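You operate a simulated robot arm through the tools that you are given. There is no shell and no other tool.

The job below is to be done with a simulated two-armed robot. You get a single attempt, and the scene is never put back.

TASK
Hold the black pail on the top of the front bench steady with one hand and put the short bottle that says "yellow" from the top of the front bench in it with the other.

Only the result counts: the job must be done as asked and must still hold three seconds after the hand-in. Knocking over, shifting, dropping, spilling or breaking anything else fails it.

THE ROBOT
Two 7-joint arms with two-finger parallel grippers on one trunk, on a base that drives. Base frame: it is fixed to the floor where the robot stands at the start and does not move with it; the origin is under the middle of the robot, x ahead of it, y to its left, z up. Units: cm, rad, N and s.
The left shoulder is at the start at [17.2, 17.1, 109.7], the right one opposite. With the tool pointing down near the work surface each hand reaches from about 48 to 96 cm from the robot's upright axis, wherever it stands, measured 20 degrees to its own side. Payload 4.4 kg a hand.
The TCP of each hand is the grasp point between the finger pads, 2.3 cm short of the fingertips. In the tool frame z runs along the fingers and y along their closing line. The gripper opens to 9.4 cm. The fingers are 3.8 cm wide and 1 cm thick; the gripper's body (5.4 by 9.6 cm) begins 3.9 cm behind the TCP.
Orientation is that of the tool frame in the base frame, as a unit quaternion [w, x, y, z]. With the fingers straight down and closing along the base's y, the tool's x points along the base's -x, its y along +y and its z along -z.

THE INTERFACE
- The arms move only by the tool play_rows. It takes "left_commands", "right_commands" or both (then of equal length, played together; a hand with none holds still); each is a list of rows, each a list of 2 entries, a list of its own where there are three numbers: the shift along the base's x, y, z in units of 25 mm (1.0 is 25 mm), then the turn, a rotation vector about the base's x, y, z in units of 4 degrees (1.0 is 4 degrees). In form: [[[dx, dy, dz], [ax, ay, az]], ...]. A call has 1 to 20 rows; each row shifts and turns the commanded pose from where the row before left it. "left_hand" and "right_hand" are, for a hand that has rows, the opening in per cent of the stroke, from 0 (shut) to 100 (fully open), set as the call begins (left out, the last holds). A call with a number of a shift or a turn outside -1 to 1 is refused whole. Rows are played at 5 a second. More than 5 cm and 0.15 rad between two rows, or a gripper value outside its range, and nothing of the call is played. A pose out of reach is approached as far as the arm can. The call stops where the force on the tool passes 40 N (or 10 N more than at its start, if that is more) or the arm is blocked; 0.2 s more then pass. Each finger travels about 7.2 cm/s and halts on what it meets, pressing with about 31 N; the grip force reading is that of the motor and also rises with nothing between the fingers. The clock runs only during rows and for 0.2 s after the last one: add rows that do not move to give the fingers time. The reply holds the time, the measured pose of the TCP, the force on the tool along the base axes, the opening and the grip force, in the units named above and with some noise, with the torque about the TCP (base axes, N m) and any sound that the robot's microphone picked up.
- Cameras (640 x 400 px; columns grow to the right, rows downward): "scene" is now at [28.71, -5.65, 123.93]; the picture's right is [-0.59, -0.81, 0.00], its down [-0.40, 0.29, -0.87] and it looks along [0.70, -0.52, -0.49] (base axes); focal length 214 px, centre (320, 200). "left" rides on the left gripper at [8.6, -1.6, -7.4] in its tool frame; the picture's right is [0.18, 0.98, 0.00], its down [-0.58, 0.11, -0.81] and it looks along [-0.79, 0.15, 0.59] (tool axes); focal length 243 px, centre (320, 200). "right" rides on the right gripper at [8.7, 1.6, -7.4] in its tool frame; the picture's right is [-0.18, 0.98, 0.00], its down [-0.58, -0.11, -0.81] and it looks along [-0.79, -0.15, 0.59] (tool axes); focal length 243 px, centre (320, 200). There is no depth. A picture from a camera that has moved, and an enlarged one, comes with that camera's place and axes in the base frame and with its lens.
- get_image(camera): a new picture of that camera. The clock stands still meanwhile.
- move_column(by): slides the trunk up (or, below 0, down) by that many cm; the arms and the scene camera ride with it, the base frame stays. It gives what a move gives, with no picture.
- steer(legs): drives the robot by 1 to 6 legs, each [ahead, left, turn to the left] in cm, cm and rad, along the robot's own axes; the way and the turn of a leg run together, so that a leg with both is an arc; at most 150 cm and 3.142 rad a leg. The arms and the cameras ride along, it lands a little off, and it stops where it bumps. It gives what a move gives.
- head_to(pan, tilt): turns the head with the scene camera to pan (to the left, within 1.396 rad either way) and tilt (down, from -0.506 to 1.204), counted from straight ahead of the robot. It gives what a move gives.
- close_up(camera, box): a new picture of the part [left, top, right, bottom] of that camera's present view, enlarged. The clock stands still meanwhile.
- close_job(): hands the job in; it is judged then, once.

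Nothing tells you exact positions but the pictures and the camera data. Unless the task says otherwise, let go and move clear before handing in.

The tools are called after ">>>" as a command line: name --argument value ..., lists and objects as JSON in quotes. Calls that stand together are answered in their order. play_rows: Moves the arms, as the interface text tells. Its arguments: {"type":"object","properties":{"left_commands":{"type":"array"},"left_hand":{"type":"number"},"right_commands":{"type":"array"},"right_hand":{"type":"number"}},"required":[]} The other tools are called the same way: move_column (by) slides the trunk up or down; steer (legs) drives the base; head_to (pan, tilt) turns the head that bears the scene camera; get_image (camera) takes a picture; close_up (camera, box) takes an enlarged picture of a part of a camera's view; close_job () hands the job in.

At the start:

```text
time_s: 0.0
left_position: [50.71, -2.88, 128.77]
left_ee_rot: [-0.001, 0.0, 1.0, 0.0]
left_ft_force: [0.7, 0.6, -1.3]
left_torque: [-0.04, -0.03, 0.02]
left_opening: 9.4
left_grasp_force: 0.0
right_position: [33.97, -46.13, 128.89]
right_ee_rot: [-0.001, 0.0, 1.0, -0.001]
right_ft_force: [0.6, -0.4, -0.5]
right_torque: [0.0, 0.01, -0.02]
right_opening: 9.41
right_grasp_force: 0.0
trunk travel left (down, up): [-11.5, 27.4]
robot x, y, heading: [-0.11, 0.17, -0.0]
head pan, tilt: [-0.635, 0.515]
```

scene: 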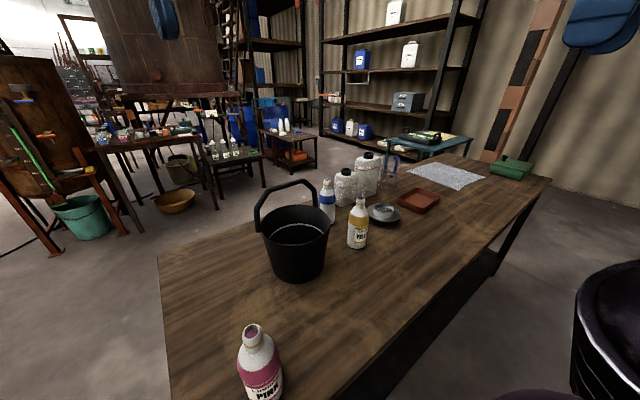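
right: 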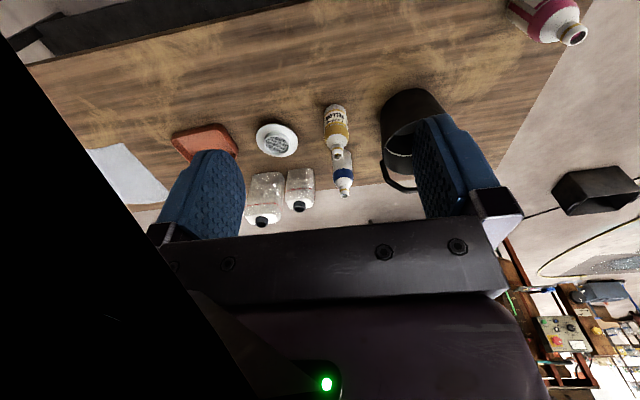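
left: 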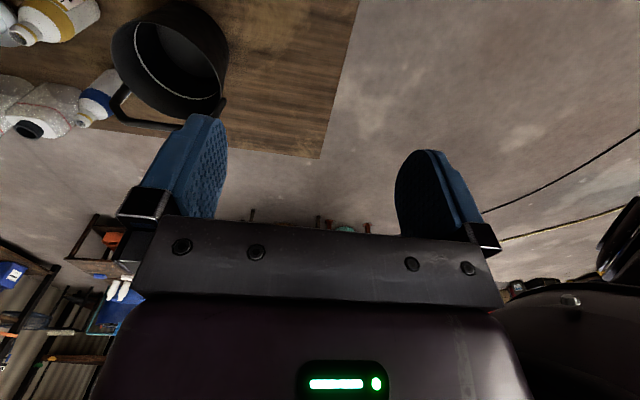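

I see a bench with a black pail, a pink bottle, a yellow-banded bottle, a blue one and other items. I'll take enlarged views to read the labels and locate things before moving.

>>> close_up --camera "scene" --box '[230, 140, 450, 290]'

>>> close_up --camera "right" --box '[220, 60, 480, 240]'

>>> close_up --camera "scene" --box '[200, 300, 320, 400]'

```text
2.67 times, centred on (340, 215) of scene
camera zoom: at [28.71, -5.65, 123.93], right [-0.59, -0.81, 0.0], down [-0.4, 0.29, -0.87], along [0.7, -0.52, -0.49], focal length 572 px, centre (267, 160)
```

zoom: 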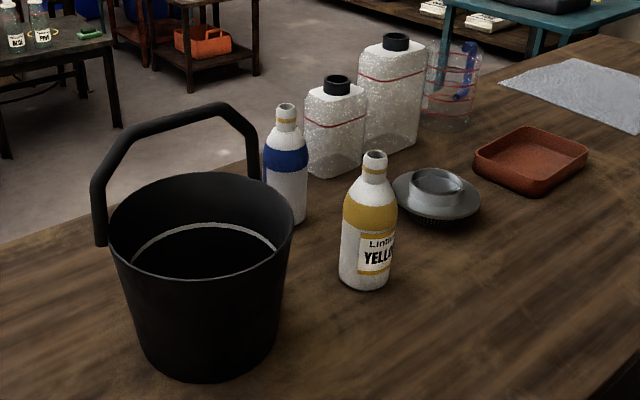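

```text
2.22 times, centred on (350, 150) of right
camera zoom: at [25.38, -44.45, 136.3], right [0.18, 0.98, 0.0], down [0.58, -0.11, 0.81], along [0.79, -0.15, -0.59], focal length 539 px, centre (253, 311)
```

zoom: 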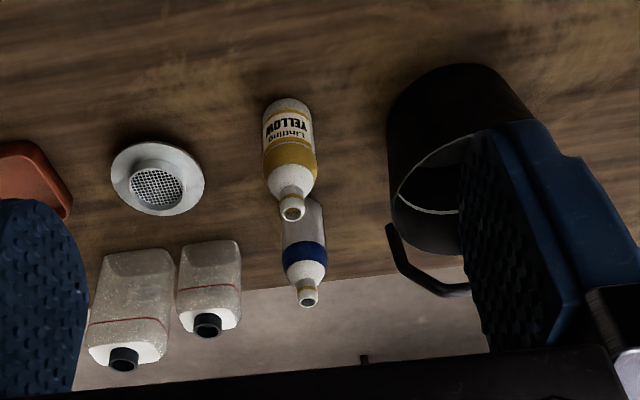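

```text
4.00 times, centred on (260, 350) of scene
camera zoom: at [28.71, -5.65, 123.93], right [-0.59, -0.81, 0.0], down [-0.4, 0.29, -0.87], along [0.7, -0.52, -0.49], focal length 858 px, centre (560, -400)
```

zoom: 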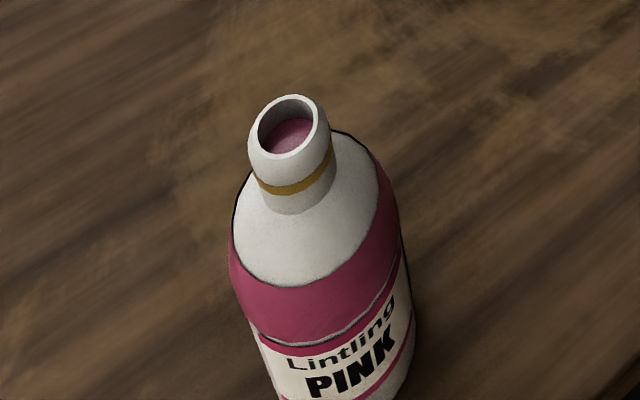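

The yellow bottle seems to stand near (65, -47.6) with its top at about z 93.7, and the pail rim is centred near (64, -25) at z about 94.5. I'll turn the head to see the pail and the surroundings better.

>>> head_to --pan -0.45 --tilt 0.75

>>> get_image --camera "scene"

>>> close_up --camera "scene" --box '[210, 100, 430, 240]'

>>> close_up --camera "left" --box '[0, 0, 260, 160]'

```text
time_s: 0.8
left_position: [50.72, -2.73, 128.71]
left_ee_rot: [0.001, 0.001, 1.0, 0.0]
left_ft_force: [0.5, 0.6, 0.7]
left_torque: [0.01, 0.0, 0.0]
left_opening: 9.4
left_grasp_force: 0.0
right_position: [33.91, -46.13, 128.79]
right_ee_rot: [-0.002, 0.0, 1.0, 0.0]
right_ft_force: [-0.2, 0.3, -0.4]
right_torque: [0.0, 0.0, 0.01]
right_opening: 9.39
right_grasp_force: 0.0
trunk travel left (down, up): [-11.5, 27.4]
robot x, y, heading: [-0.31, -0.07, -0.0]
head pan, tilt: [-0.45, 0.75]
```

```text
taken
camera scene: at [28.87, -3.88, 121.87], right [-0.44, -0.9, 0.0], down [-0.61, 0.3, -0.73], along [0.66, -0.32, -0.68], focal length 214 px, centre (320, 200)
```

scene: 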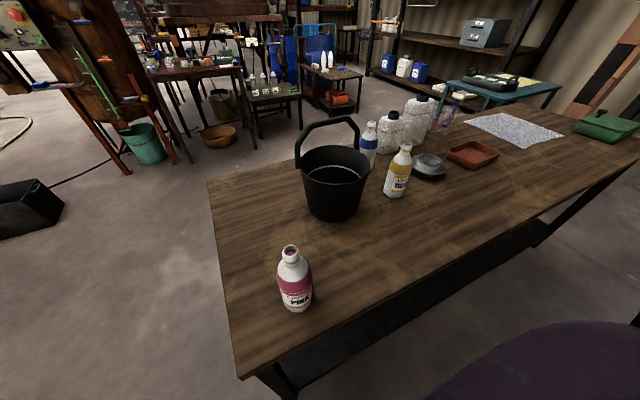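

```text
2.86 times, centred on (320, 170) of scene
camera zoom: at [28.87, -3.88, 121.87], right [-0.44, -0.9, 0.0], down [-0.61, 0.3, -0.73], along [0.66, -0.32, -0.68], focal length 613 px, centre (320, 286)
```

zoom: 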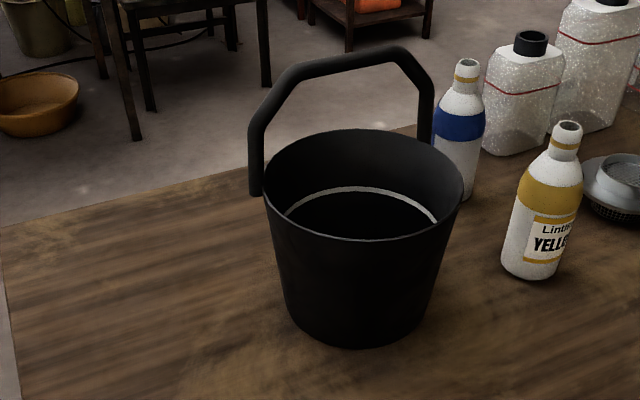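

```text
2.46 times, centred on (130, 80) of left
camera zoom: at [42.04, -4.44, 136.21], right [-0.18, 0.98, 0.0], down [0.58, 0.11, 0.81], along [0.79, 0.15, -0.59], focal length 597 px, centre (788, 495)
```

zoom: 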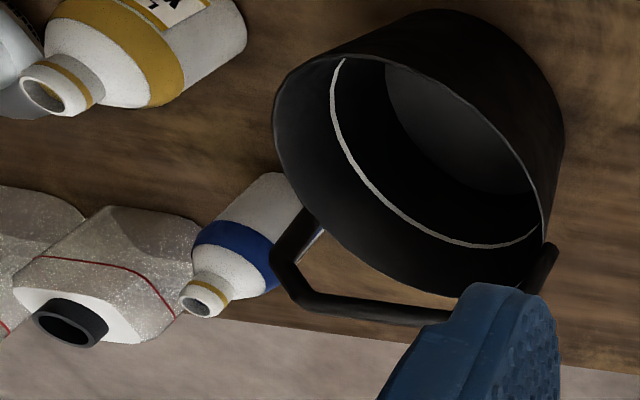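

The pail rim comes out near (64.6, -25.1), radius about 8, with a bail handle leaning to the far side. I'll zoom in on several features to pin down the bench height and the bottle more precisely.

>>> close_up --camera "left" --box '[280, 135, 360, 185]'

>>> close_up --camera "scene" --box '[180, 155, 260, 205]'

>>> close_up --camera "scene" --box '[355, 115, 435, 210]'

>>> close_up --camera "scene" --box '[285, 105, 385, 225]'

>>> close_up --camera "right" --box '[300, 80, 380, 160]'

```text
8.00 times, centred on (320, 160) of left
camera zoom: at [42.04, -4.44, 136.21], right [-0.18, 0.98, 0.0], down [0.58, 0.11, 0.81], along [0.79, 0.15, -0.59], focal length 1941 px, centre (320, 520)
```

zoom: 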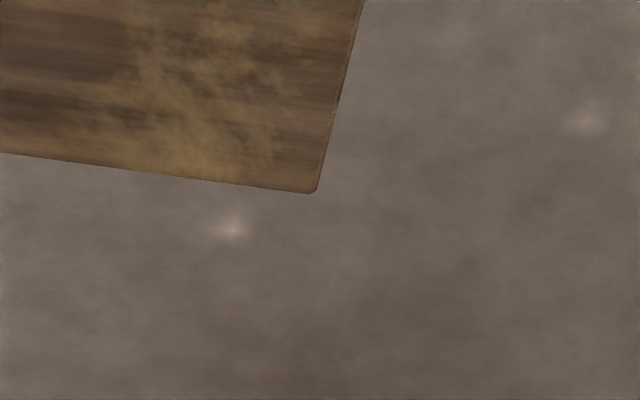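

```text
8.00 times, centred on (220, 180) of scene
camera zoom: at [28.87, -3.88, 121.87], right [-0.44, -0.9, 0.0], down [-0.61, 0.3, -0.73], along [0.66, -0.32, -0.68], focal length 1716 px, centre (1120, 360)
```

zoom: 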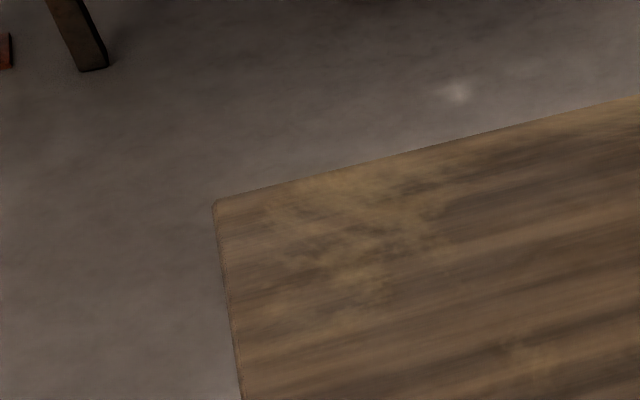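

```text
4.21 times, centred on (395, 162) of scene
camera zoom: at [28.87, -3.88, 121.87], right [-0.44, -0.9, 0.0], down [-0.61, 0.3, -0.73], along [0.66, -0.32, -0.68], focal length 903 px, centre (4, 358)
```

zoom: 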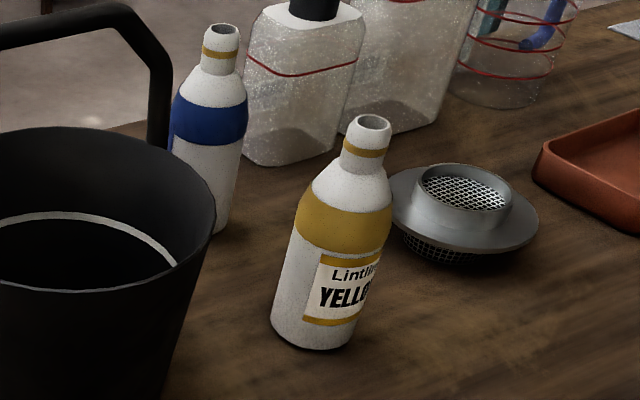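

```text
3.33 times, centred on (335, 165) of scene
camera zoom: at [28.87, -3.88, 121.87], right [-0.44, -0.9, 0.0], down [-0.61, 0.3, -0.73], along [0.66, -0.32, -0.68], focal length 715 px, centre (270, 317)
```

zoom: 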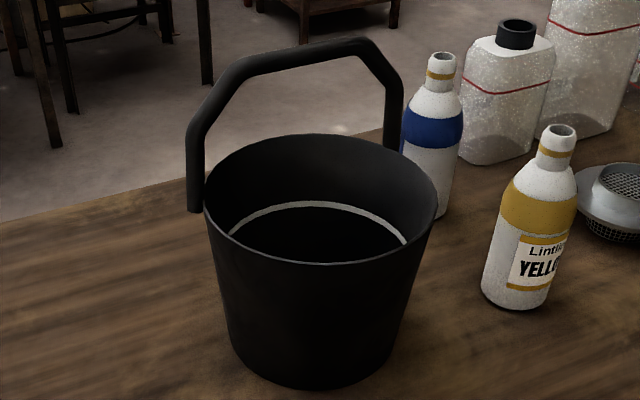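

```text
5.00 times, centred on (340, 120) of right
camera zoom: at [25.38, -44.45, 136.3], right [0.18, 0.98, 0.0], down [0.58, -0.11, 0.81], along [0.79, -0.15, -0.59], focal length 1213 px, centre (220, 600)
```

zoom: 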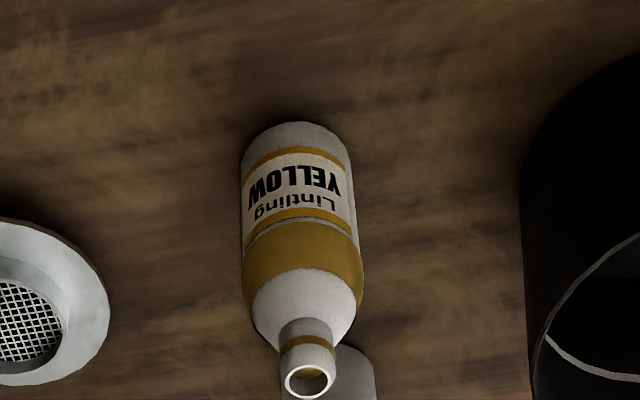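

The bench top works out at z ≈ 77. The yellow bottle is at about (65.6, -47.8), topping out near 93.8. The pail is centred around (69, -28) with its rim at about 91.5, and its handle rises to about z 100 at x ≈ 75. I'll bring the right hand over to the bottle's right side, high and clear, turning it a quarter turn so its camera looks across at the bottle and pail.

>>> play_rows --right_commands '[[[0.6, -0.3, -0.2], [0, 0, 1]], [[0.6, -0.3, -0.2], [0, 0, 1]], [[0.6, -0.3, -0.2], [0, 0, 1]], [[0.6, -0.3, -0.2], [0, 0, 1]], [[0.6, -0.3, -0.2], [0, 0, 1]], [[0.6, -0.3, -0.2], [0, 0, 1]], [[0.6, -0.3, -0.2], [0, 0, 1]], [[0.6, -0.3, -0.2], [0, 0, 1]], [[0.6, -0.3, -0.2], [0, 0, 1]], [[0.6, -0.3, -0.2], [0, 0, 1]], [[0.6, -0.3, -0.2], [0, 0, 1]], [[0.6, -0.3, -0.2], [0, 0, 1]], [[0.6, -0.3, -0.2], [0, 0, 1]], [[0.6, -0.3, -0.2], [0, 0, 1]], [[0.6, -0.3, -0.2], [0, 0, 1]], [[0.6, -0.3, -0.2], [0, 0, 1]], [[0.6, -0.3, -0.2], [0, 0, 1]], [[0.6, -0.3, -0.2], [0, 0, 1]], [[0.6, -0.3, -0.2], [0, 0, 1]], [[0.6, -0.3, -0.2], [0, 0, 1]]]'

>>> get_image --camera "right"

>>> get_image --camera "scene"

```text
time_s: 5.0
left_position: [50.79, -2.74, 128.64]
left_ee_rot: [0.0, -0.001, 1.0, 0.0]
left_ft_force: [-0.1, 0.1, 0.4]
left_torque: [-0.01, -0.03, 0.0]
left_opening: 9.41
left_grasp_force: 0.1
right_position: [43.61, -36.7, 116.26]
right_ee_rot: [-0.001, -0.375, 0.927, 0.0]
right_ft_force: [-0.3, -0.5, -0.5]
right_torque: [-0.02, -0.01, -0.03]
right_opening: 9.41
right_grasp_force: 0.0
right hand out of reach, approached as far as the arm can: row 3, 4, 5, 6, 7, 8, 9, 10, 11, 12, 13, 14, 15, 16, 17, 18, 19, 20
trunk travel left (down, up): [-11.5, 27.4]
robot x, y, heading: [-0.04, -0.23, -0.003]
head pan, tilt: [-0.45, 0.75]
```

```text
taken
camera right: at [36.27, -41.53, 123.75], right [-0.55, 0.83, 0.0], down [0.49, 0.33, 0.81], along [0.67, 0.44, -0.59], focal length 243 px, centre (320, 200)
```

right: 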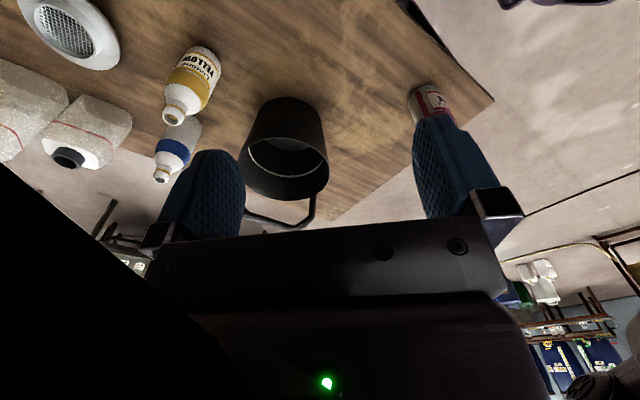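

```text
taken
camera scene: at [28.87, -3.88, 121.87], right [-0.44, -0.9, 0.0], down [-0.61, 0.3, -0.73], along [0.66, -0.32, -0.68], focal length 214 px, centre (320, 200)
```

scene: 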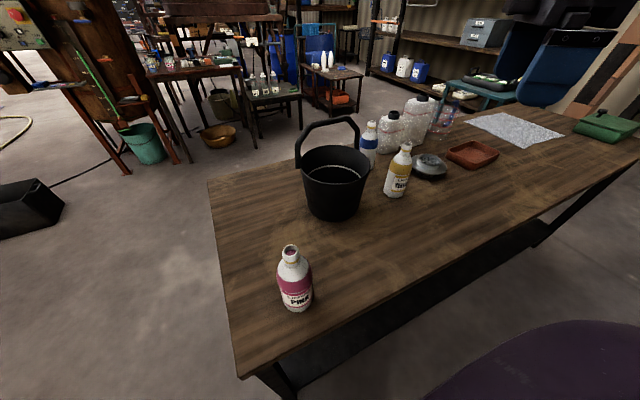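

The right hand stopped short because the arm is near its limits at this height, so it only turned about 44 degrees. I'll check what the commanded pose is now with a still row.

>>> play_rows --right_commands '[[[0, 0, 0], [0, 0, 0]]]'

```text
time_s: 5.4
left_position: [50.66, -2.78, 128.74]
left_ee_rot: [0.0, -0.001, 1.0, 0.0]
left_ft_force: [-0.3, 0.1, 0.1]
left_torque: [0.02, 0.02, 0.02]
left_opening: 9.38
left_grasp_force: 0.1
right_position: [43.74, -36.66, 116.17]
right_ee_rot: [-0.001, -0.374, 0.927, 0.0]
right_ft_force: [0.9, 0.1, 0.1]
right_torque: [0.01, -0.03, 0.0]
right_opening: 9.4
right_grasp_force: 0.0
trunk travel left (down, up): [-11.5, 27.4]
robot x, y, heading: [-0.23, -0.18, 0.001]
head pan, tilt: [-0.45, 0.75]
```

The commanded pose starts from the measured one, good. From here the right camera has a fine view of the pail and bottle, so I'll zoom in to measure.

>>> close_up --camera "right" --box '[140, 30, 340, 230]'

>>> close_up --camera "right" --box '[225, 80, 345, 240]'

>>> close_up --camera "scene" --box '[470, 0, 640, 120]'

```text
2.00 times, centred on (240, 130) of right
camera zoom: at [36.27, -41.53, 123.75], right [-0.55, 0.83, 0.0], down [0.49, 0.33, 0.81], along [0.67, 0.44, -0.59], focal length 485 px, centre (480, 340)
```

zoom: 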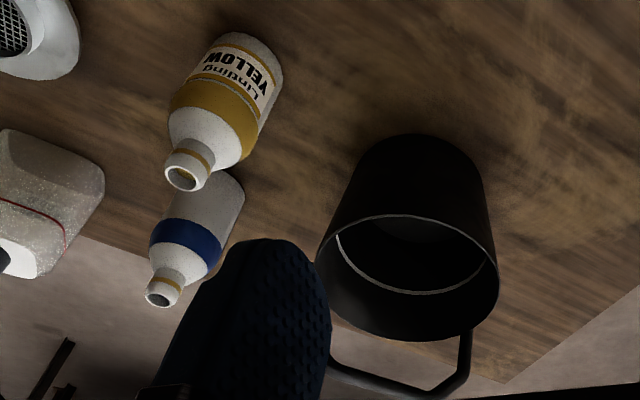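

```text
2.50 times, centred on (285, 160) of right
camera zoom: at [36.27, -41.53, 123.75], right [-0.55, 0.83, 0.0], down [0.49, 0.33, 0.81], along [0.67, 0.44, -0.59], focal length 606 px, centre (408, 300)
```

zoom: 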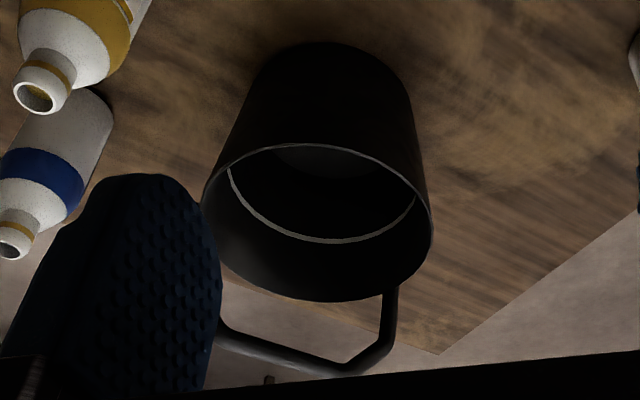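

```text
3.33 times, centred on (555, 60) of scene
camera zoom: at [28.87, -3.88, 121.87], right [-0.44, -0.9, 0.0], down [-0.61, 0.3, -0.73], along [0.66, -0.32, -0.68], focal length 715 px, centre (-463, 667)
```

zoom: 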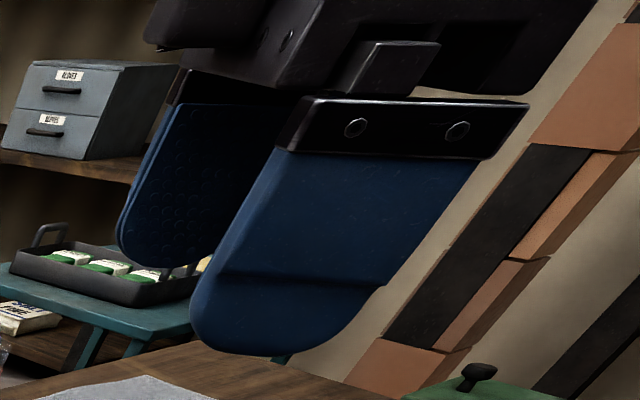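

Two independent views now agree on the pail: rim centre (69.5, -27.9, 91.45), outer radius 8.9. The handle bar is near x 73.5 at z 100. I'll move the right hand to a more comfortable spot near the bottle, still high.

>>> play_rows --right_commands '[[[0.65, -0.7, -0.15], [0, 0, 0]], [[0.65, -0.7, -0.15], [0, 0, 0]], [[0.65, -0.7, -0.15], [0, 0, 0]], [[0.65, -0.7, -0.15], [0, 0, 0]], [[0.65, -0.7, -0.15], [0, 0, 0]], [[0.65, -0.7, -0.15], [0, 0, 0]], [[0.65, -0.7, -0.15], [0, 0, 0]], [[0.65, -0.7, -0.15], [0, 0, 0]], [[0.65, -0.7, -0.15], [0, 0, 0]], [[0.65, -0.7, -0.15], [0, 0, 0]]]'

```text
time_s: 7.6
left_position: [50.69, -2.77, 128.8]
left_ee_rot: [0.0, 0.0, 1.0, 0.001]
left_ft_force: [0.2, 0.3, -1.0]
left_torque: [0.01, -0.01, 0.01]
left_opening: 9.4
left_grasp_force: 0.0
right_position: [43.97, -37.35, 116.07]
right_ee_rot: [-0.001, -0.374, 0.928, -0.001]
right_ft_force: [-0.5, 0.5, 0.2]
right_torque: [-0.01, 0.04, -0.02]
right_opening: 9.4
right_grasp_force: 0.0
right hand out of reach, approached as far as the arm can: row 1, 2, 3, 4, 5, 6, 7, 8, 9, 10
trunk travel left (down, up): [-11.5, 27.4]
robot x, y, heading: [-0.14, -0.13, 0.001]
head pan, tilt: [-0.45, 0.75]
```

The wrist seems to be at its turning limit this way. I'll turn back and move at the same time.

>>> play_rows --right_commands '[[[0, 0, 0], [0, 0, -1]], [[0, 0, 0], [0, 0, -1]], [[0, 0, 0], [0, 0, -1]], [[0, 0, 0], [0, 0, -1]], [[0, 0, 0], [0, 0, -1]], [[0, 0, 0], [0, 0, -1]], [[0, 0, 0], [0, 0, -1]], [[0, 0, 0], [0, 0, -1]], [[0, 0, 0], [0, 0, -1]], [[0, 0, 0], [0, 0, -1]], [[0, 0, 0], [0, 0, -1]]]'

```text
time_s: 10.0
left_position: [50.73, -2.81, 128.71]
left_ee_rot: [0.0, 0.0, 1.0, 0.0]
left_ft_force: [-0.1, 0.4, 0.5]
left_torque: [0.01, 0.01, 0.0]
left_opening: 9.4
left_grasp_force: 0.0
right_position: [43.9, -37.32, 116.1]
right_ee_rot: [0.001, 0.0, 1.0, 0.0]
right_ft_force: [0.0, -0.3, -0.5]
right_torque: [0.0, 0.01, 0.02]
right_opening: 9.38
right_grasp_force: 0.0
trunk travel left (down, up): [-11.5, 27.4]
robot x, y, heading: [-0.0, -0.12, -0.001]
head pan, tilt: [-0.45, 0.75]
```

Back to straight. I'll now move toward the bottle at a safe height without turning.

>>> play_rows --right_commands '[[[0.5, -0.5, -0.15], [0, 0, 0]], [[0.5, -0.5, -0.15], [0, 0, 0]], [[0.5, -0.5, -0.15], [0, 0, 0]], [[0.5, -0.5, -0.15], [0, 0, 0]], [[0.5, -0.5, -0.15], [0, 0, 0]], [[0.5, -0.5, -0.15], [0, 0, 0]], [[0.5, -0.5, -0.15], [0, 0, 0]], [[0.5, -0.5, -0.15], [0, 0, 0]], [[0.5, -0.5, -0.15], [0, 0, 0]], [[0.5, -0.5, -0.15], [0, 0, 0]]]'

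```text
time_s: 12.2
left_position: [50.77, -2.96, 128.6]
left_ee_rot: [0.0, 0.001, 1.0, 0.0]
left_ft_force: [0.0, -0.1, 0.5]
left_torque: [0.03, 0.02, 0.02]
left_opening: 9.41
left_grasp_force: 0.2
right_position: [56.54, -49.88, 112.1]
right_ee_rot: [-0.001, 0.0, 1.0, 0.0]
right_ft_force: [0.1, -0.2, 0.7]
right_torque: [0.03, 0.01, 0.01]
right_opening: 9.38
right_grasp_force: 0.0
trunk travel left (down, up): [-11.5, 27.4]
robot x, y, heading: [0.29, 0.16, 0.005]
head pan, tilt: [-0.45, 0.75]
```

That moved freely. I'll test how far the wrist can turn here.

>>> play_rows --right_commands '[[[0, 0, 0], [0, 0, 1]], [[0, 0, 0], [0, 0, 1]], [[0, 0, 0], [0, 0, 1]], [[0, 0, 0], [0, 0, 1]], [[0, 0, 0], [0, 0, 1]], [[0, 0, 0], [0, 0, 1]], [[0, 0, 0], [0, 0, 1]], [[0, 0, 0], [0, 0, 1]], [[0, 0, 0], [0, 0, 1]], [[0, 0, 0], [0, 0, 1]]]'

```text
time_s: 14.4
left_position: [50.72, -2.82, 128.74]
left_ee_rot: [0.001, 0.0, 1.0, 0.0]
left_ft_force: [-0.2, -0.8, 0.2]
left_torque: [0.0, -0.03, 0.0]
left_opening: 9.4
left_grasp_force: 0.0
right_position: [56.49, -49.85, 112.14]
right_ee_rot: [-0.001, -0.105, 0.995, 0.0]
right_ft_force: [-0.4, -0.3, 0.1]
right_torque: [0.01, 0.01, -0.02]
right_opening: 9.39
right_grasp_force: 0.0
right hand out of reach, approached as far as the arm can: row 4, 5, 6, 7, 8, 9, 10
trunk travel left (down, up): [-11.5, 27.4]
robot x, y, heading: [-0.13, 0.32, -0.004]
head pan, tilt: [-0.45, 0.75]
```

The wrist only turns about 12 degrees here, so I'll keep the right hand's fingers closing roughly along y. I'll look from the right hand's camera to refine the bottle's position.

>>> get_image --camera "right"

>>> get_image --camera "scene"

>>> close_up --camera "right" --box '[240, 0, 440, 200]'

```text
taken
camera right: at [47.73, -50.04, 119.68], right [-0.02, 1.0, 0.0], down [0.59, 0.01, 0.81], along [0.81, 0.02, -0.59], focal length 243 px, centre (320, 200)
```

right: 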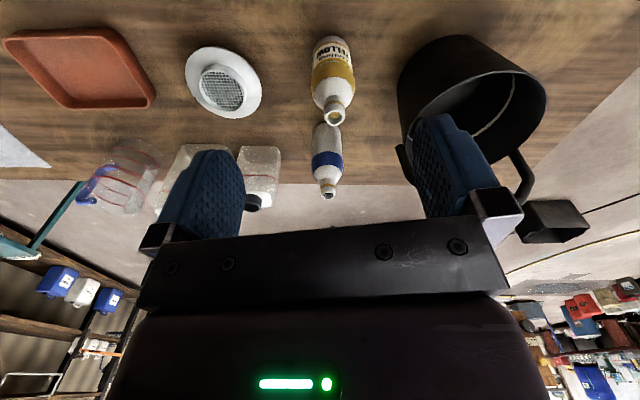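

```text
taken
camera scene: at [28.87, -3.88, 121.87], right [-0.44, -0.9, 0.0], down [-0.61, 0.3, -0.73], along [0.66, -0.32, -0.68], focal length 214 px, centre (320, 200)
```

scene: 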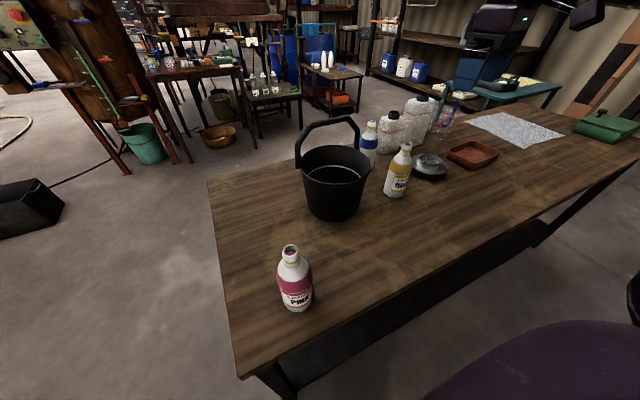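

```text
2.00 times, centred on (340, 100) of right
camera zoom: at [47.73, -50.04, 119.68], right [-0.02, 1.0, 0.0], down [0.59, 0.01, 0.81], along [0.81, 0.02, -0.59], focal length 485 px, centre (280, 400)
```

zoom: 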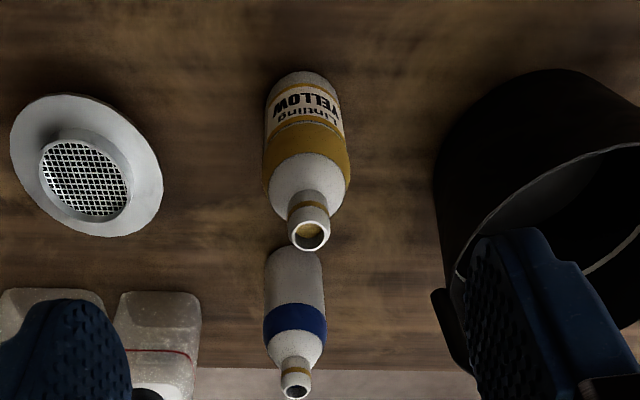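

The right camera confirms the yellow bottle at about (65.8, -47.75). Now I'll bring the left hand toward the pail's left-near rim, turning it 25 degrees so its fingers will straddle the wall clear of the handle pivot.

>>> play_rows --left_commands '[[[0.4, -0.4, -0.5], [0, 0, 0.78]], [[0.4, -0.4, -0.5], [0, 0, 0.78]], [[0.4, -0.4, -0.5], [0, 0, 0.78]], [[0.4, -0.4, -0.5], [0, 0, 0.78]], [[0.4, -0.4, -0.5], [0, 0, 0.78]], [[0.4, -0.4, -0.5], [0, 0, 0.78]], [[0.4, -0.4, -0.5], [0, 0, 0.78]], [[0.4, -0.4, -0.5], [0, 0, 0.78]]]'

>>> get_image --camera "left"

>>> get_image --camera "scene"

```text
time_s: 16.2
left_position: [58.87, -10.68, 118.61]
left_ee_rot: [0.0, -0.217, 0.976, 0.0]
left_ft_force: [-0.5, -0.2, -0.2]
left_torque: [0.01, 0.02, -0.01]
left_opening: 9.42
left_grasp_force: 0.1
right_position: [56.56, -49.83, 112.19]
right_ee_rot: [-0.001, -0.105, 0.995, 0.0]
right_ft_force: [-0.4, 0.2, -0.9]
right_torque: [0.02, 0.0, 0.01]
right_opening: 9.39
right_grasp_force: 0.1
trunk travel left (down, up): [-11.5, 27.4]
robot x, y, heading: [0.07, -0.02, -0.004]
head pan, tilt: [-0.45, 0.75]
```

```text
taken
camera left: at [51.63, -15.9, 126.17], right [-0.58, 0.81, 0.0], down [0.48, 0.34, 0.81], along [0.66, 0.47, -0.59], focal length 243 px, centre (320, 200)
```

left: 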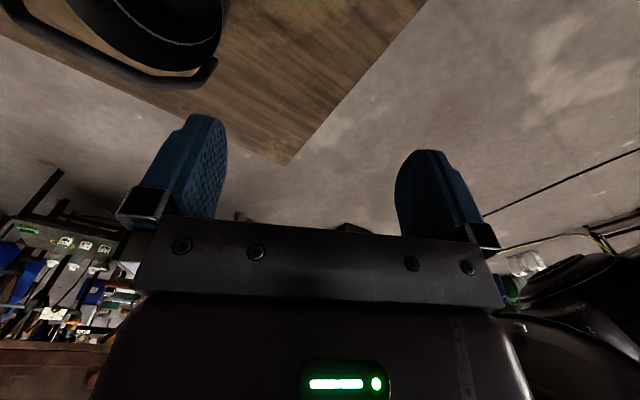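

```text
taken
camera scene: at [28.92, -3.9, 121.85], right [-0.44, -0.9, 0.0], down [-0.61, 0.3, -0.73], along [0.66, -0.32, -0.68], focal length 214 px, centre (320, 200)
```

scene: 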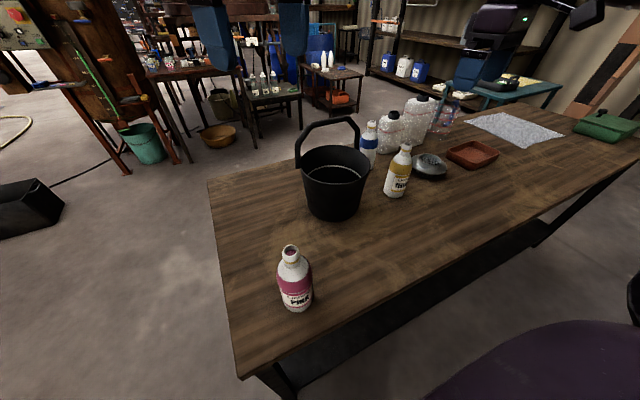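

Good. Next I'll lean the left hand back about 20 degrees (fingers pointing forward and down, parallel to the wall) while moving to above the rim point near (65.8, -20).

>>> play_rows --left_commands '[[[0.345, -0.465, -0.5], [0.09, -0.64, 0]], [[0.345, -0.465, -0.5], [0.09, -0.64, 0]], [[0.345, -0.465, -0.5], [0.09, -0.64, 0]], [[0.345, -0.465, -0.5], [0.09, -0.64, 0]], [[0.345, -0.465, -0.5], [0.09, -0.64, 0]], [[0.345, -0.465, -0.5], [0.09, -0.64, 0]], [[0.345, -0.465, -0.5], [0.09, -0.64, 0]], [[0.345, -0.465, -0.5], [0.09, -0.64, 0]]]' --left_hand 50

>>> get_image --camera "left"

>>> get_image --camera "scene"

>>> close_up --camera "scene" --box '[250, 40, 420, 220]'

```text
time_s: 18.0
left_position: [65.87, -20.03, 108.82]
left_ee_rot: [0.179, -0.213, 0.96, -0.014]
left_ft_force: [0.6, -0.5, 0.0]
left_torque: [0.01, -0.04, -0.05]
left_opening: 4.72
left_grasp_force: 0.1
right_position: [56.56, -49.93, 112.1]
right_ee_rot: [-0.001, -0.104, 0.995, 0.0]
right_ft_force: [0.6, 0.1, 0.0]
right_torque: [-0.02, -0.03, -0.01]
right_opening: 9.41
right_grasp_force: 0.1
trunk travel left (down, up): [-11.5, 27.4]
robot x, y, heading: [0.19, 0.17, 0.001]
head pan, tilt: [-0.45, 0.75]
```

```text
taken
camera left: at [56.46, -25.51, 113.01], right [-0.55, 0.82, -0.16], down [0.16, 0.3, 0.94], along [0.82, 0.49, -0.3], focal length 243 px, centre (320, 200)
```

left: 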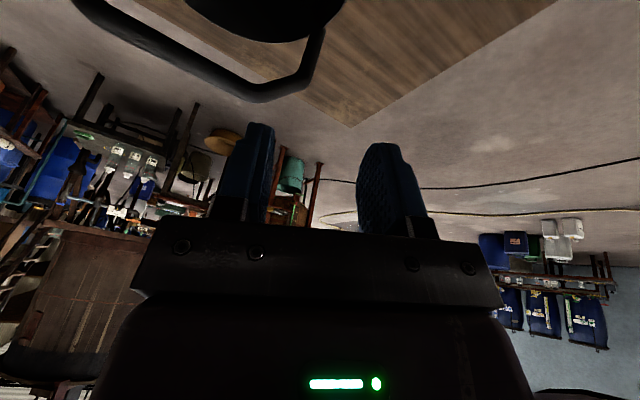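

```text
taken
camera scene: at [28.89, -3.9, 121.86], right [-0.44, -0.9, 0.0], down [-0.61, 0.3, -0.73], along [0.66, -0.32, -0.68], focal length 214 px, centre (320, 200)
```

scene: 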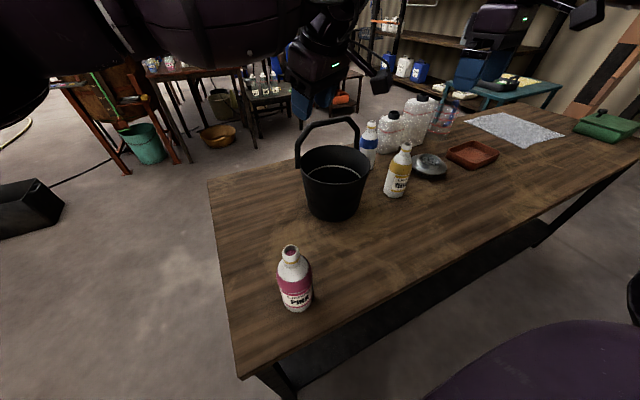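

```text
2.22 times, centred on (335, 130) of scene
camera zoom: at [28.89, -3.9, 121.86], right [-0.44, -0.9, 0.0], down [-0.61, 0.3, -0.73], along [0.66, -0.32, -0.68], focal length 477 px, centre (287, 356)
```

zoom: 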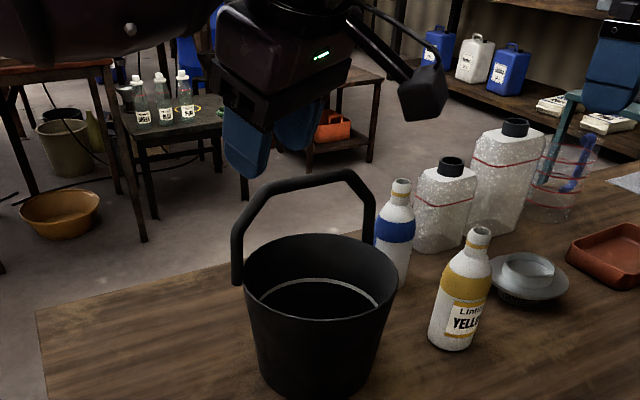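

The left hand sits over the rim point. I'll lower it partway so the fingertips stop a few centimetres above the rim, then check alignment.

>>> play_rows --left_commands '[[[0, 0, -0.7], [0, 0, 0]], [[0, 0, -0.7], [0, 0, 0]], [[0, 0, -0.7], [0, 0, 0]], [[0, 0, -0.7], [0, 0, 0]], [[0, 0, -0.7], [0, 0, 0]], [[0, 0, -0.7], [0, 0, 0]]]'

>>> close_up --camera "scene" --box '[270, 80, 400, 220]'

>>> get_image --camera "left"

>>> close_up --camera "right" --box '[380, 0, 600, 220]'

```text
time_s: 19.4
left_position: [65.74, -20.05, 98.13]
left_ee_rot: [0.179, -0.213, 0.96, -0.014]
left_ft_force: [0.6, -0.3, 0.3]
left_torque: [0.04, -0.01, 0.0]
left_opening: 4.69
left_grasp_force: 0.1
right_position: [56.53, -49.86, 112.05]
right_ee_rot: [0.0, -0.105, 0.995, 0.0]
right_ft_force: [0.8, 0.7, 0.6]
right_torque: [0.02, -0.02, -0.01]
right_opening: 9.4
right_grasp_force: 0.1
trunk travel left (down, up): [-11.5, 27.4]
robot x, y, heading: [-0.16, 0.19, 0.002]
head pan, tilt: [-0.45, 0.75]
```

```text
2.86 times, centred on (335, 150) of scene
camera zoom: at [28.91, -3.88, 121.85], right [-0.44, -0.9, 0.0], down [-0.61, 0.3, -0.73], along [0.66, -0.32, -0.68], focal length 613 px, centre (277, 343)
```

zoom: 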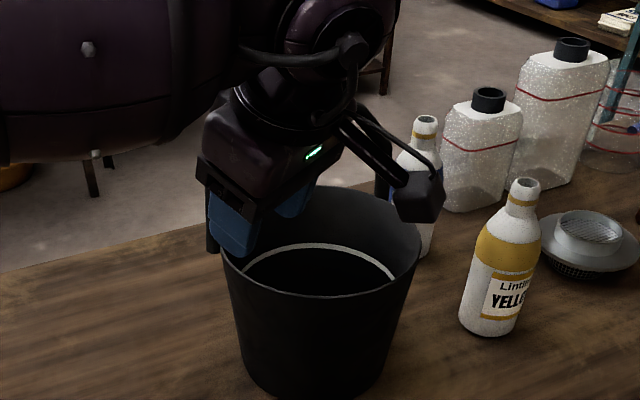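

```text
taken
camera left: at [56.35, -25.42, 102.46], right [-0.55, 0.82, -0.16], down [0.17, 0.3, 0.94], along [0.82, 0.49, -0.3], focal length 243 px, centre (320, 200)
```

left: 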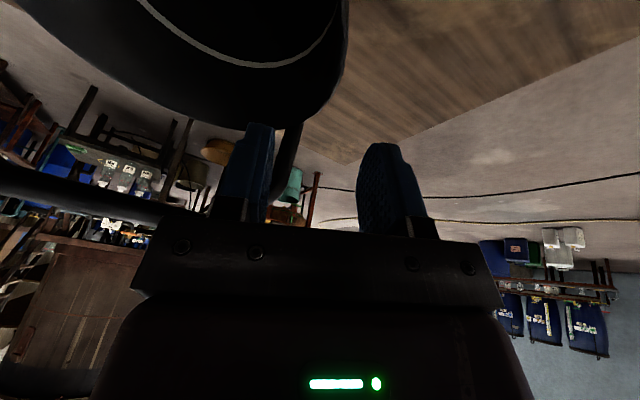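

```text
1.82 times, centred on (490, 110) of right
camera zoom: at [47.77, -50.04, 119.66], right [-0.02, 1.0, 0.0], down [0.59, 0.01, 0.81], along [0.81, 0.02, -0.59], focal length 441 px, centre (11, 364)
```

zoom: 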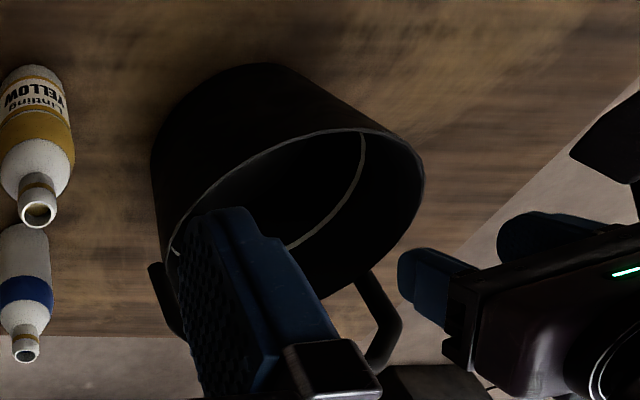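

The fingers are above the rim, straddling it well. I'll lower a bit more until the tips are about level with the rim and look again.

>>> play_rows --left_commands '[[[0, 0, -0.45], [0, 0, 0]], [[0, 0, -0.45], [0, 0, 0]], [[0, 0, -0.45], [0, 0, 0]], [[0, 0, -0.45], [0, 0, 0]]]'

>>> close_up --camera "scene" --box '[280, 110, 380, 190]'

>>> close_up --camera "left" --box '[180, 60, 460, 240]'

>>> close_up --camera "right" --box '[440, 0, 640, 200]'

```text
time_s: 20.4
left_position: [65.55, -20.24, 93.73]
left_ee_rot: [0.178, -0.212, 0.961, -0.015]
left_ft_force: [-0.6, -0.5, 0.7]
left_torque: [-0.01, -0.04, -0.02]
left_opening: 4.69
left_grasp_force: 0.1
right_position: [56.6, -49.83, 112.17]
right_ee_rot: [-0.001, -0.105, 0.994, 0.0]
right_ft_force: [-0.1, 0.7, 0.0]
right_torque: [0.0, 0.0, 0.03]
right_opening: 9.38
right_grasp_force: 0.1
trunk travel left (down, up): [-11.5, 27.4]
robot x, y, heading: [-0.11, -0.21, -0.001]
head pan, tilt: [-0.45, 0.75]
```

```text
5.00 times, centred on (330, 150) of scene
camera zoom: at [28.89, -3.88, 121.86], right [-0.44, -0.9, 0.0], down [-0.61, 0.3, -0.73], along [0.66, -0.32, -0.68], focal length 1072 px, centre (270, 450)
```

zoom: 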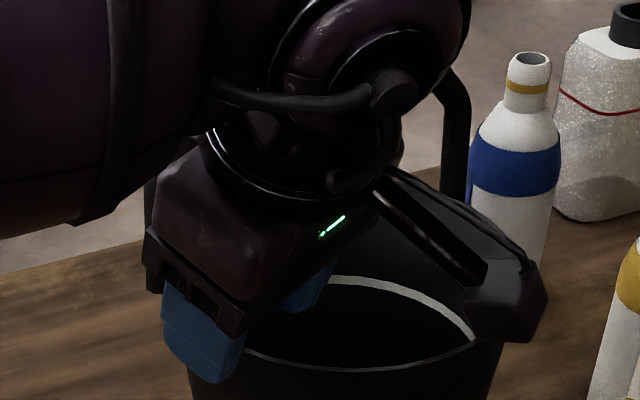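

```text
2.22 times, centred on (320, 150) of left
camera zoom: at [56.28, -25.57, 98.01], right [-0.55, 0.82, -0.16], down [0.17, 0.3, 0.94], along [0.82, 0.49, -0.3], focal length 539 px, centre (320, 311)
```

zoom: 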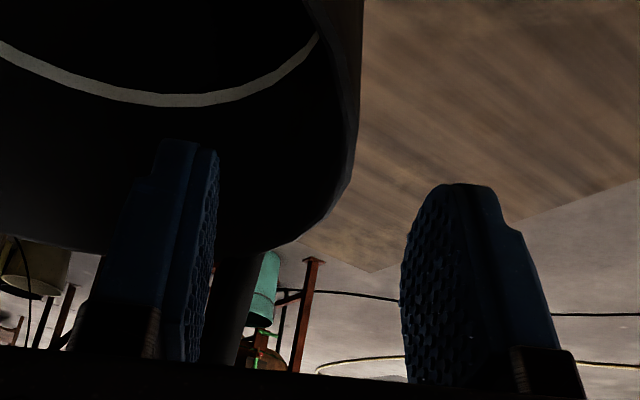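

```text
2.00 times, centred on (540, 100) of right
camera zoom: at [47.75, -50.04, 119.67], right [-0.02, 1.0, 0.0], down [0.59, 0.01, 0.81], along [0.81, 0.02, -0.59], focal length 485 px, centre (-120, 400)
```

zoom: 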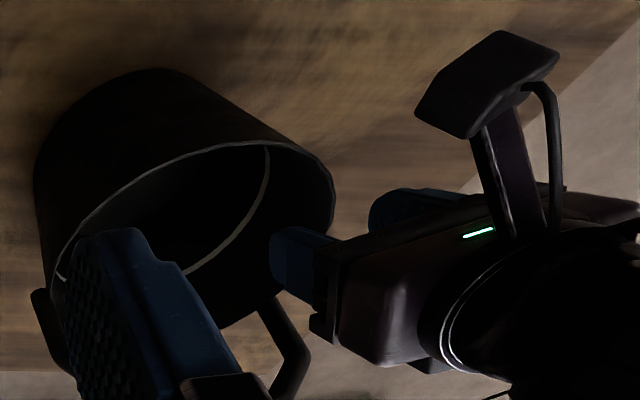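

The image agrees with the computed rim point to about 2 mm. I'll lower the fingers about 3.5 cm over the wall, still open.

>>> play_rows --left_commands '[[[0, 0, -0.35], [0, 0, 0]], [[0, 0, -0.35], [0, 0, 0]], [[0, 0, -0.35], [0, 0, 0]], [[0, 0, -0.35], [0, 0, 0]], [[0, 0, 0], [0, 0, 0]]]'

>>> close_up --camera "left" --box '[180, 60, 460, 240]'

>>> close_up --camera "scene" --box '[280, 110, 380, 190]'

>>> close_up --camera "right" --box '[500, 20, 620, 140]'

```text
time_s: 21.6
left_position: [65.63, -20.15, 90.24]
left_ee_rot: [0.18, -0.213, 0.96, -0.014]
left_ft_force: [0.9, 0.3, -0.4]
left_torque: [0.01, 0.02, 0.0]
left_opening: 4.72
left_grasp_force: 0.1
right_position: [56.49, -49.77, 112.19]
right_ee_rot: [0.0, -0.105, 0.995, 0.0]
right_ft_force: [-0.1, 0.3, -0.9]
right_torque: [-0.02, -0.02, 0.0]
right_opening: 9.38
right_grasp_force: 0.1
trunk travel left (down, up): [-11.5, 27.4]
robot x, y, heading: [-0.1, -0.21, -0.001]
head pan, tilt: [-0.45, 0.75]
```

```text
2.22 times, centred on (320, 150) of left
camera zoom: at [56.28, -25.5, 94.45], right [-0.55, 0.82, -0.16], down [0.17, 0.3, 0.94], along [0.82, 0.49, -0.3], focal length 539 px, centre (320, 311)
```

zoom: 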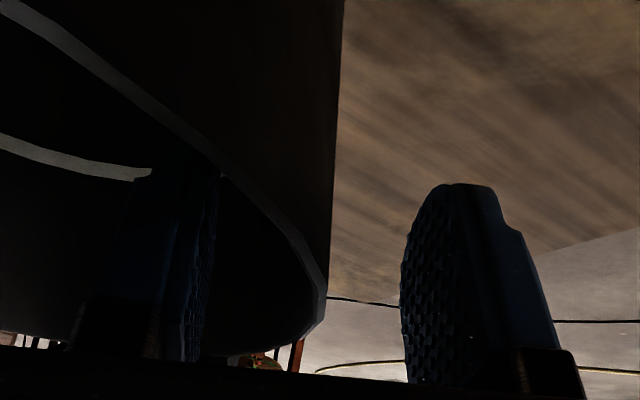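

```text
5.00 times, centred on (330, 150) of scene
camera zoom: at [28.86, -3.88, 121.88], right [-0.44, -0.9, 0.0], down [-0.61, 0.3, -0.73], along [0.66, -0.32, -0.68], focal length 1072 px, centre (270, 450)
```

zoom: 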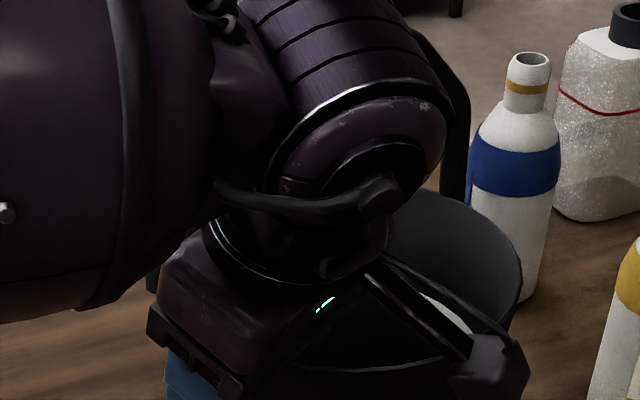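

```text
3.33 times, centred on (560, 80) of right
camera zoom: at [47.72, -50.03, 119.7], right [-0.02, 1.0, 0.0], down [0.59, 0.01, 0.81], along [0.81, 0.02, -0.59], focal length 809 px, centre (-480, 600)
```

zoom: 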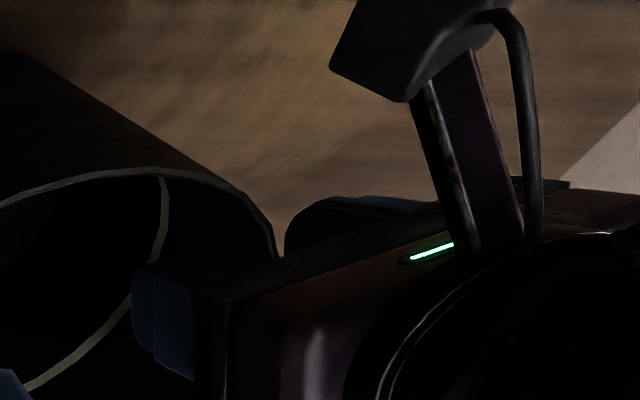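

The wall sits nearly centred between the open fingers. I'll narrow the opening to about 1.2 cm first to check the centring before gripping.

>>> play_rows --left_commands '[[[0, 0, 0], [0, 0, 0]], [[0, 0, 0], [0, 0, 0]], [[0, 0, 0], [0, 0, 0]]]' --left_hand 14

>>> close_up --camera "left" --box '[220, 80, 420, 220]'

>>> close_up --camera "right" --box '[500, 20, 620, 140]'

```text
time_s: 22.4
left_position: [65.67, -20.09, 90.22]
left_ee_rot: [0.179, -0.213, 0.961, -0.014]
left_ft_force: [-0.2, 0.3, 1.4]
left_torque: [-0.03, 0.0, 0.0]
left_opening: 1.31
left_grasp_force: 0.1
right_position: [56.47, -49.72, 112.14]
right_ee_rot: [-0.001, -0.104, 0.995, 0.0]
right_ft_force: [0.3, 0.7, 0.0]
right_torque: [0.0, 0.0, 0.01]
right_opening: 9.39
right_grasp_force: 0.0
trunk travel left (down, up): [-11.5, 27.4]
robot x, y, heading: [-0.01, -0.11, -0.001]
head pan, tilt: [-0.45, 0.75]
```

```text
2.86 times, centred on (320, 150) of left
camera zoom: at [56.28, -25.5, 94.45], right [-0.55, 0.82, -0.16], down [0.17, 0.3, 0.94], along [0.82, 0.49, -0.3], focal length 693 px, centre (320, 343)
```

zoom: 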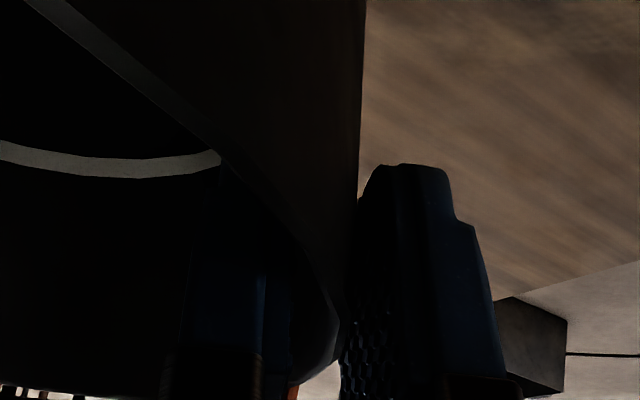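

```text
3.33 times, centred on (560, 80) of right
camera zoom: at [47.73, -50.04, 119.69], right [-0.02, 1.0, 0.0], down [0.59, 0.01, 0.81], along [0.81, 0.02, -0.59], focal length 809 px, centre (-480, 600)
```

zoom: 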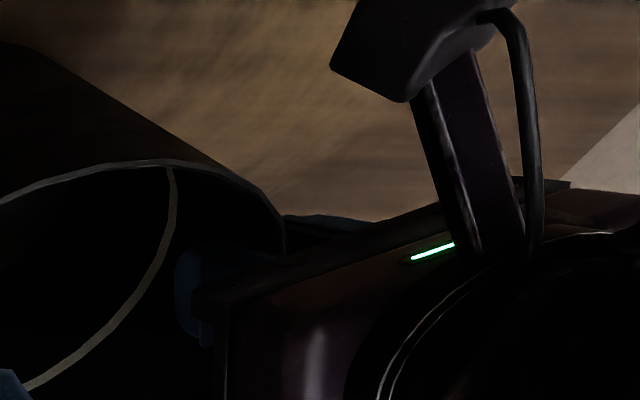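

The inner finger has nudged the pail slightly outward, by about half a centimetre. I'll re-measure where the wall lies between the fingers before closing further.

>>> close_up --camera "right" --box '[380, 0, 600, 220]'

>>> close_up --camera "left" --box '[290, 120, 370, 200]'

>>> close_up --camera "scene" --box '[270, 80, 400, 220]'

```text
1.82 times, centred on (490, 110) of right
camera zoom: at [47.73, -50.04, 119.69], right [-0.02, 1.0, 0.0], down [0.59, 0.01, 0.81], along [0.81, 0.02, -0.59], focal length 441 px, centre (11, 364)
```

zoom: 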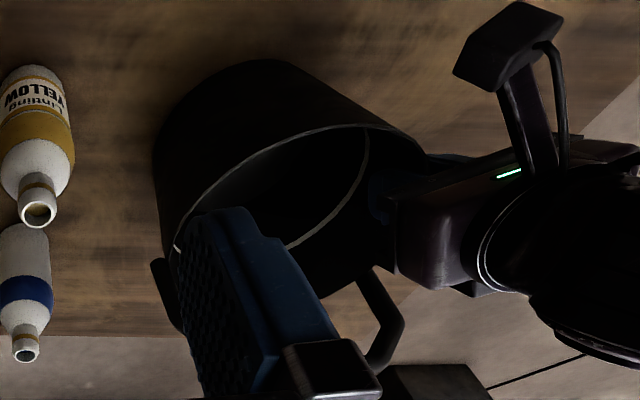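

```text
5.00 times, centred on (330, 160) of left
camera zoom: at [56.28, -25.5, 94.45], right [-0.55, 0.82, -0.16], down [0.17, 0.3, 0.94], along [0.82, 0.49, -0.3], focal length 1213 px, centre (270, 400)
```

zoom: 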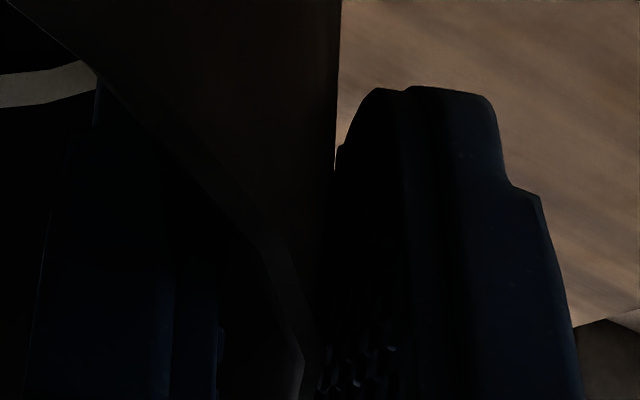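

```text
2.86 times, centred on (335, 150) of scene
camera zoom: at [28.87, -3.88, 121.87], right [-0.44, -0.9, 0.0], down [-0.61, 0.3, -0.73], along [0.66, -0.32, -0.68], focal length 613 px, centre (277, 343)
```

zoom: 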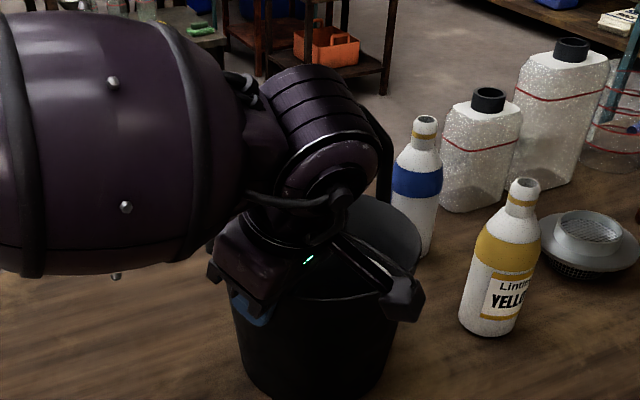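

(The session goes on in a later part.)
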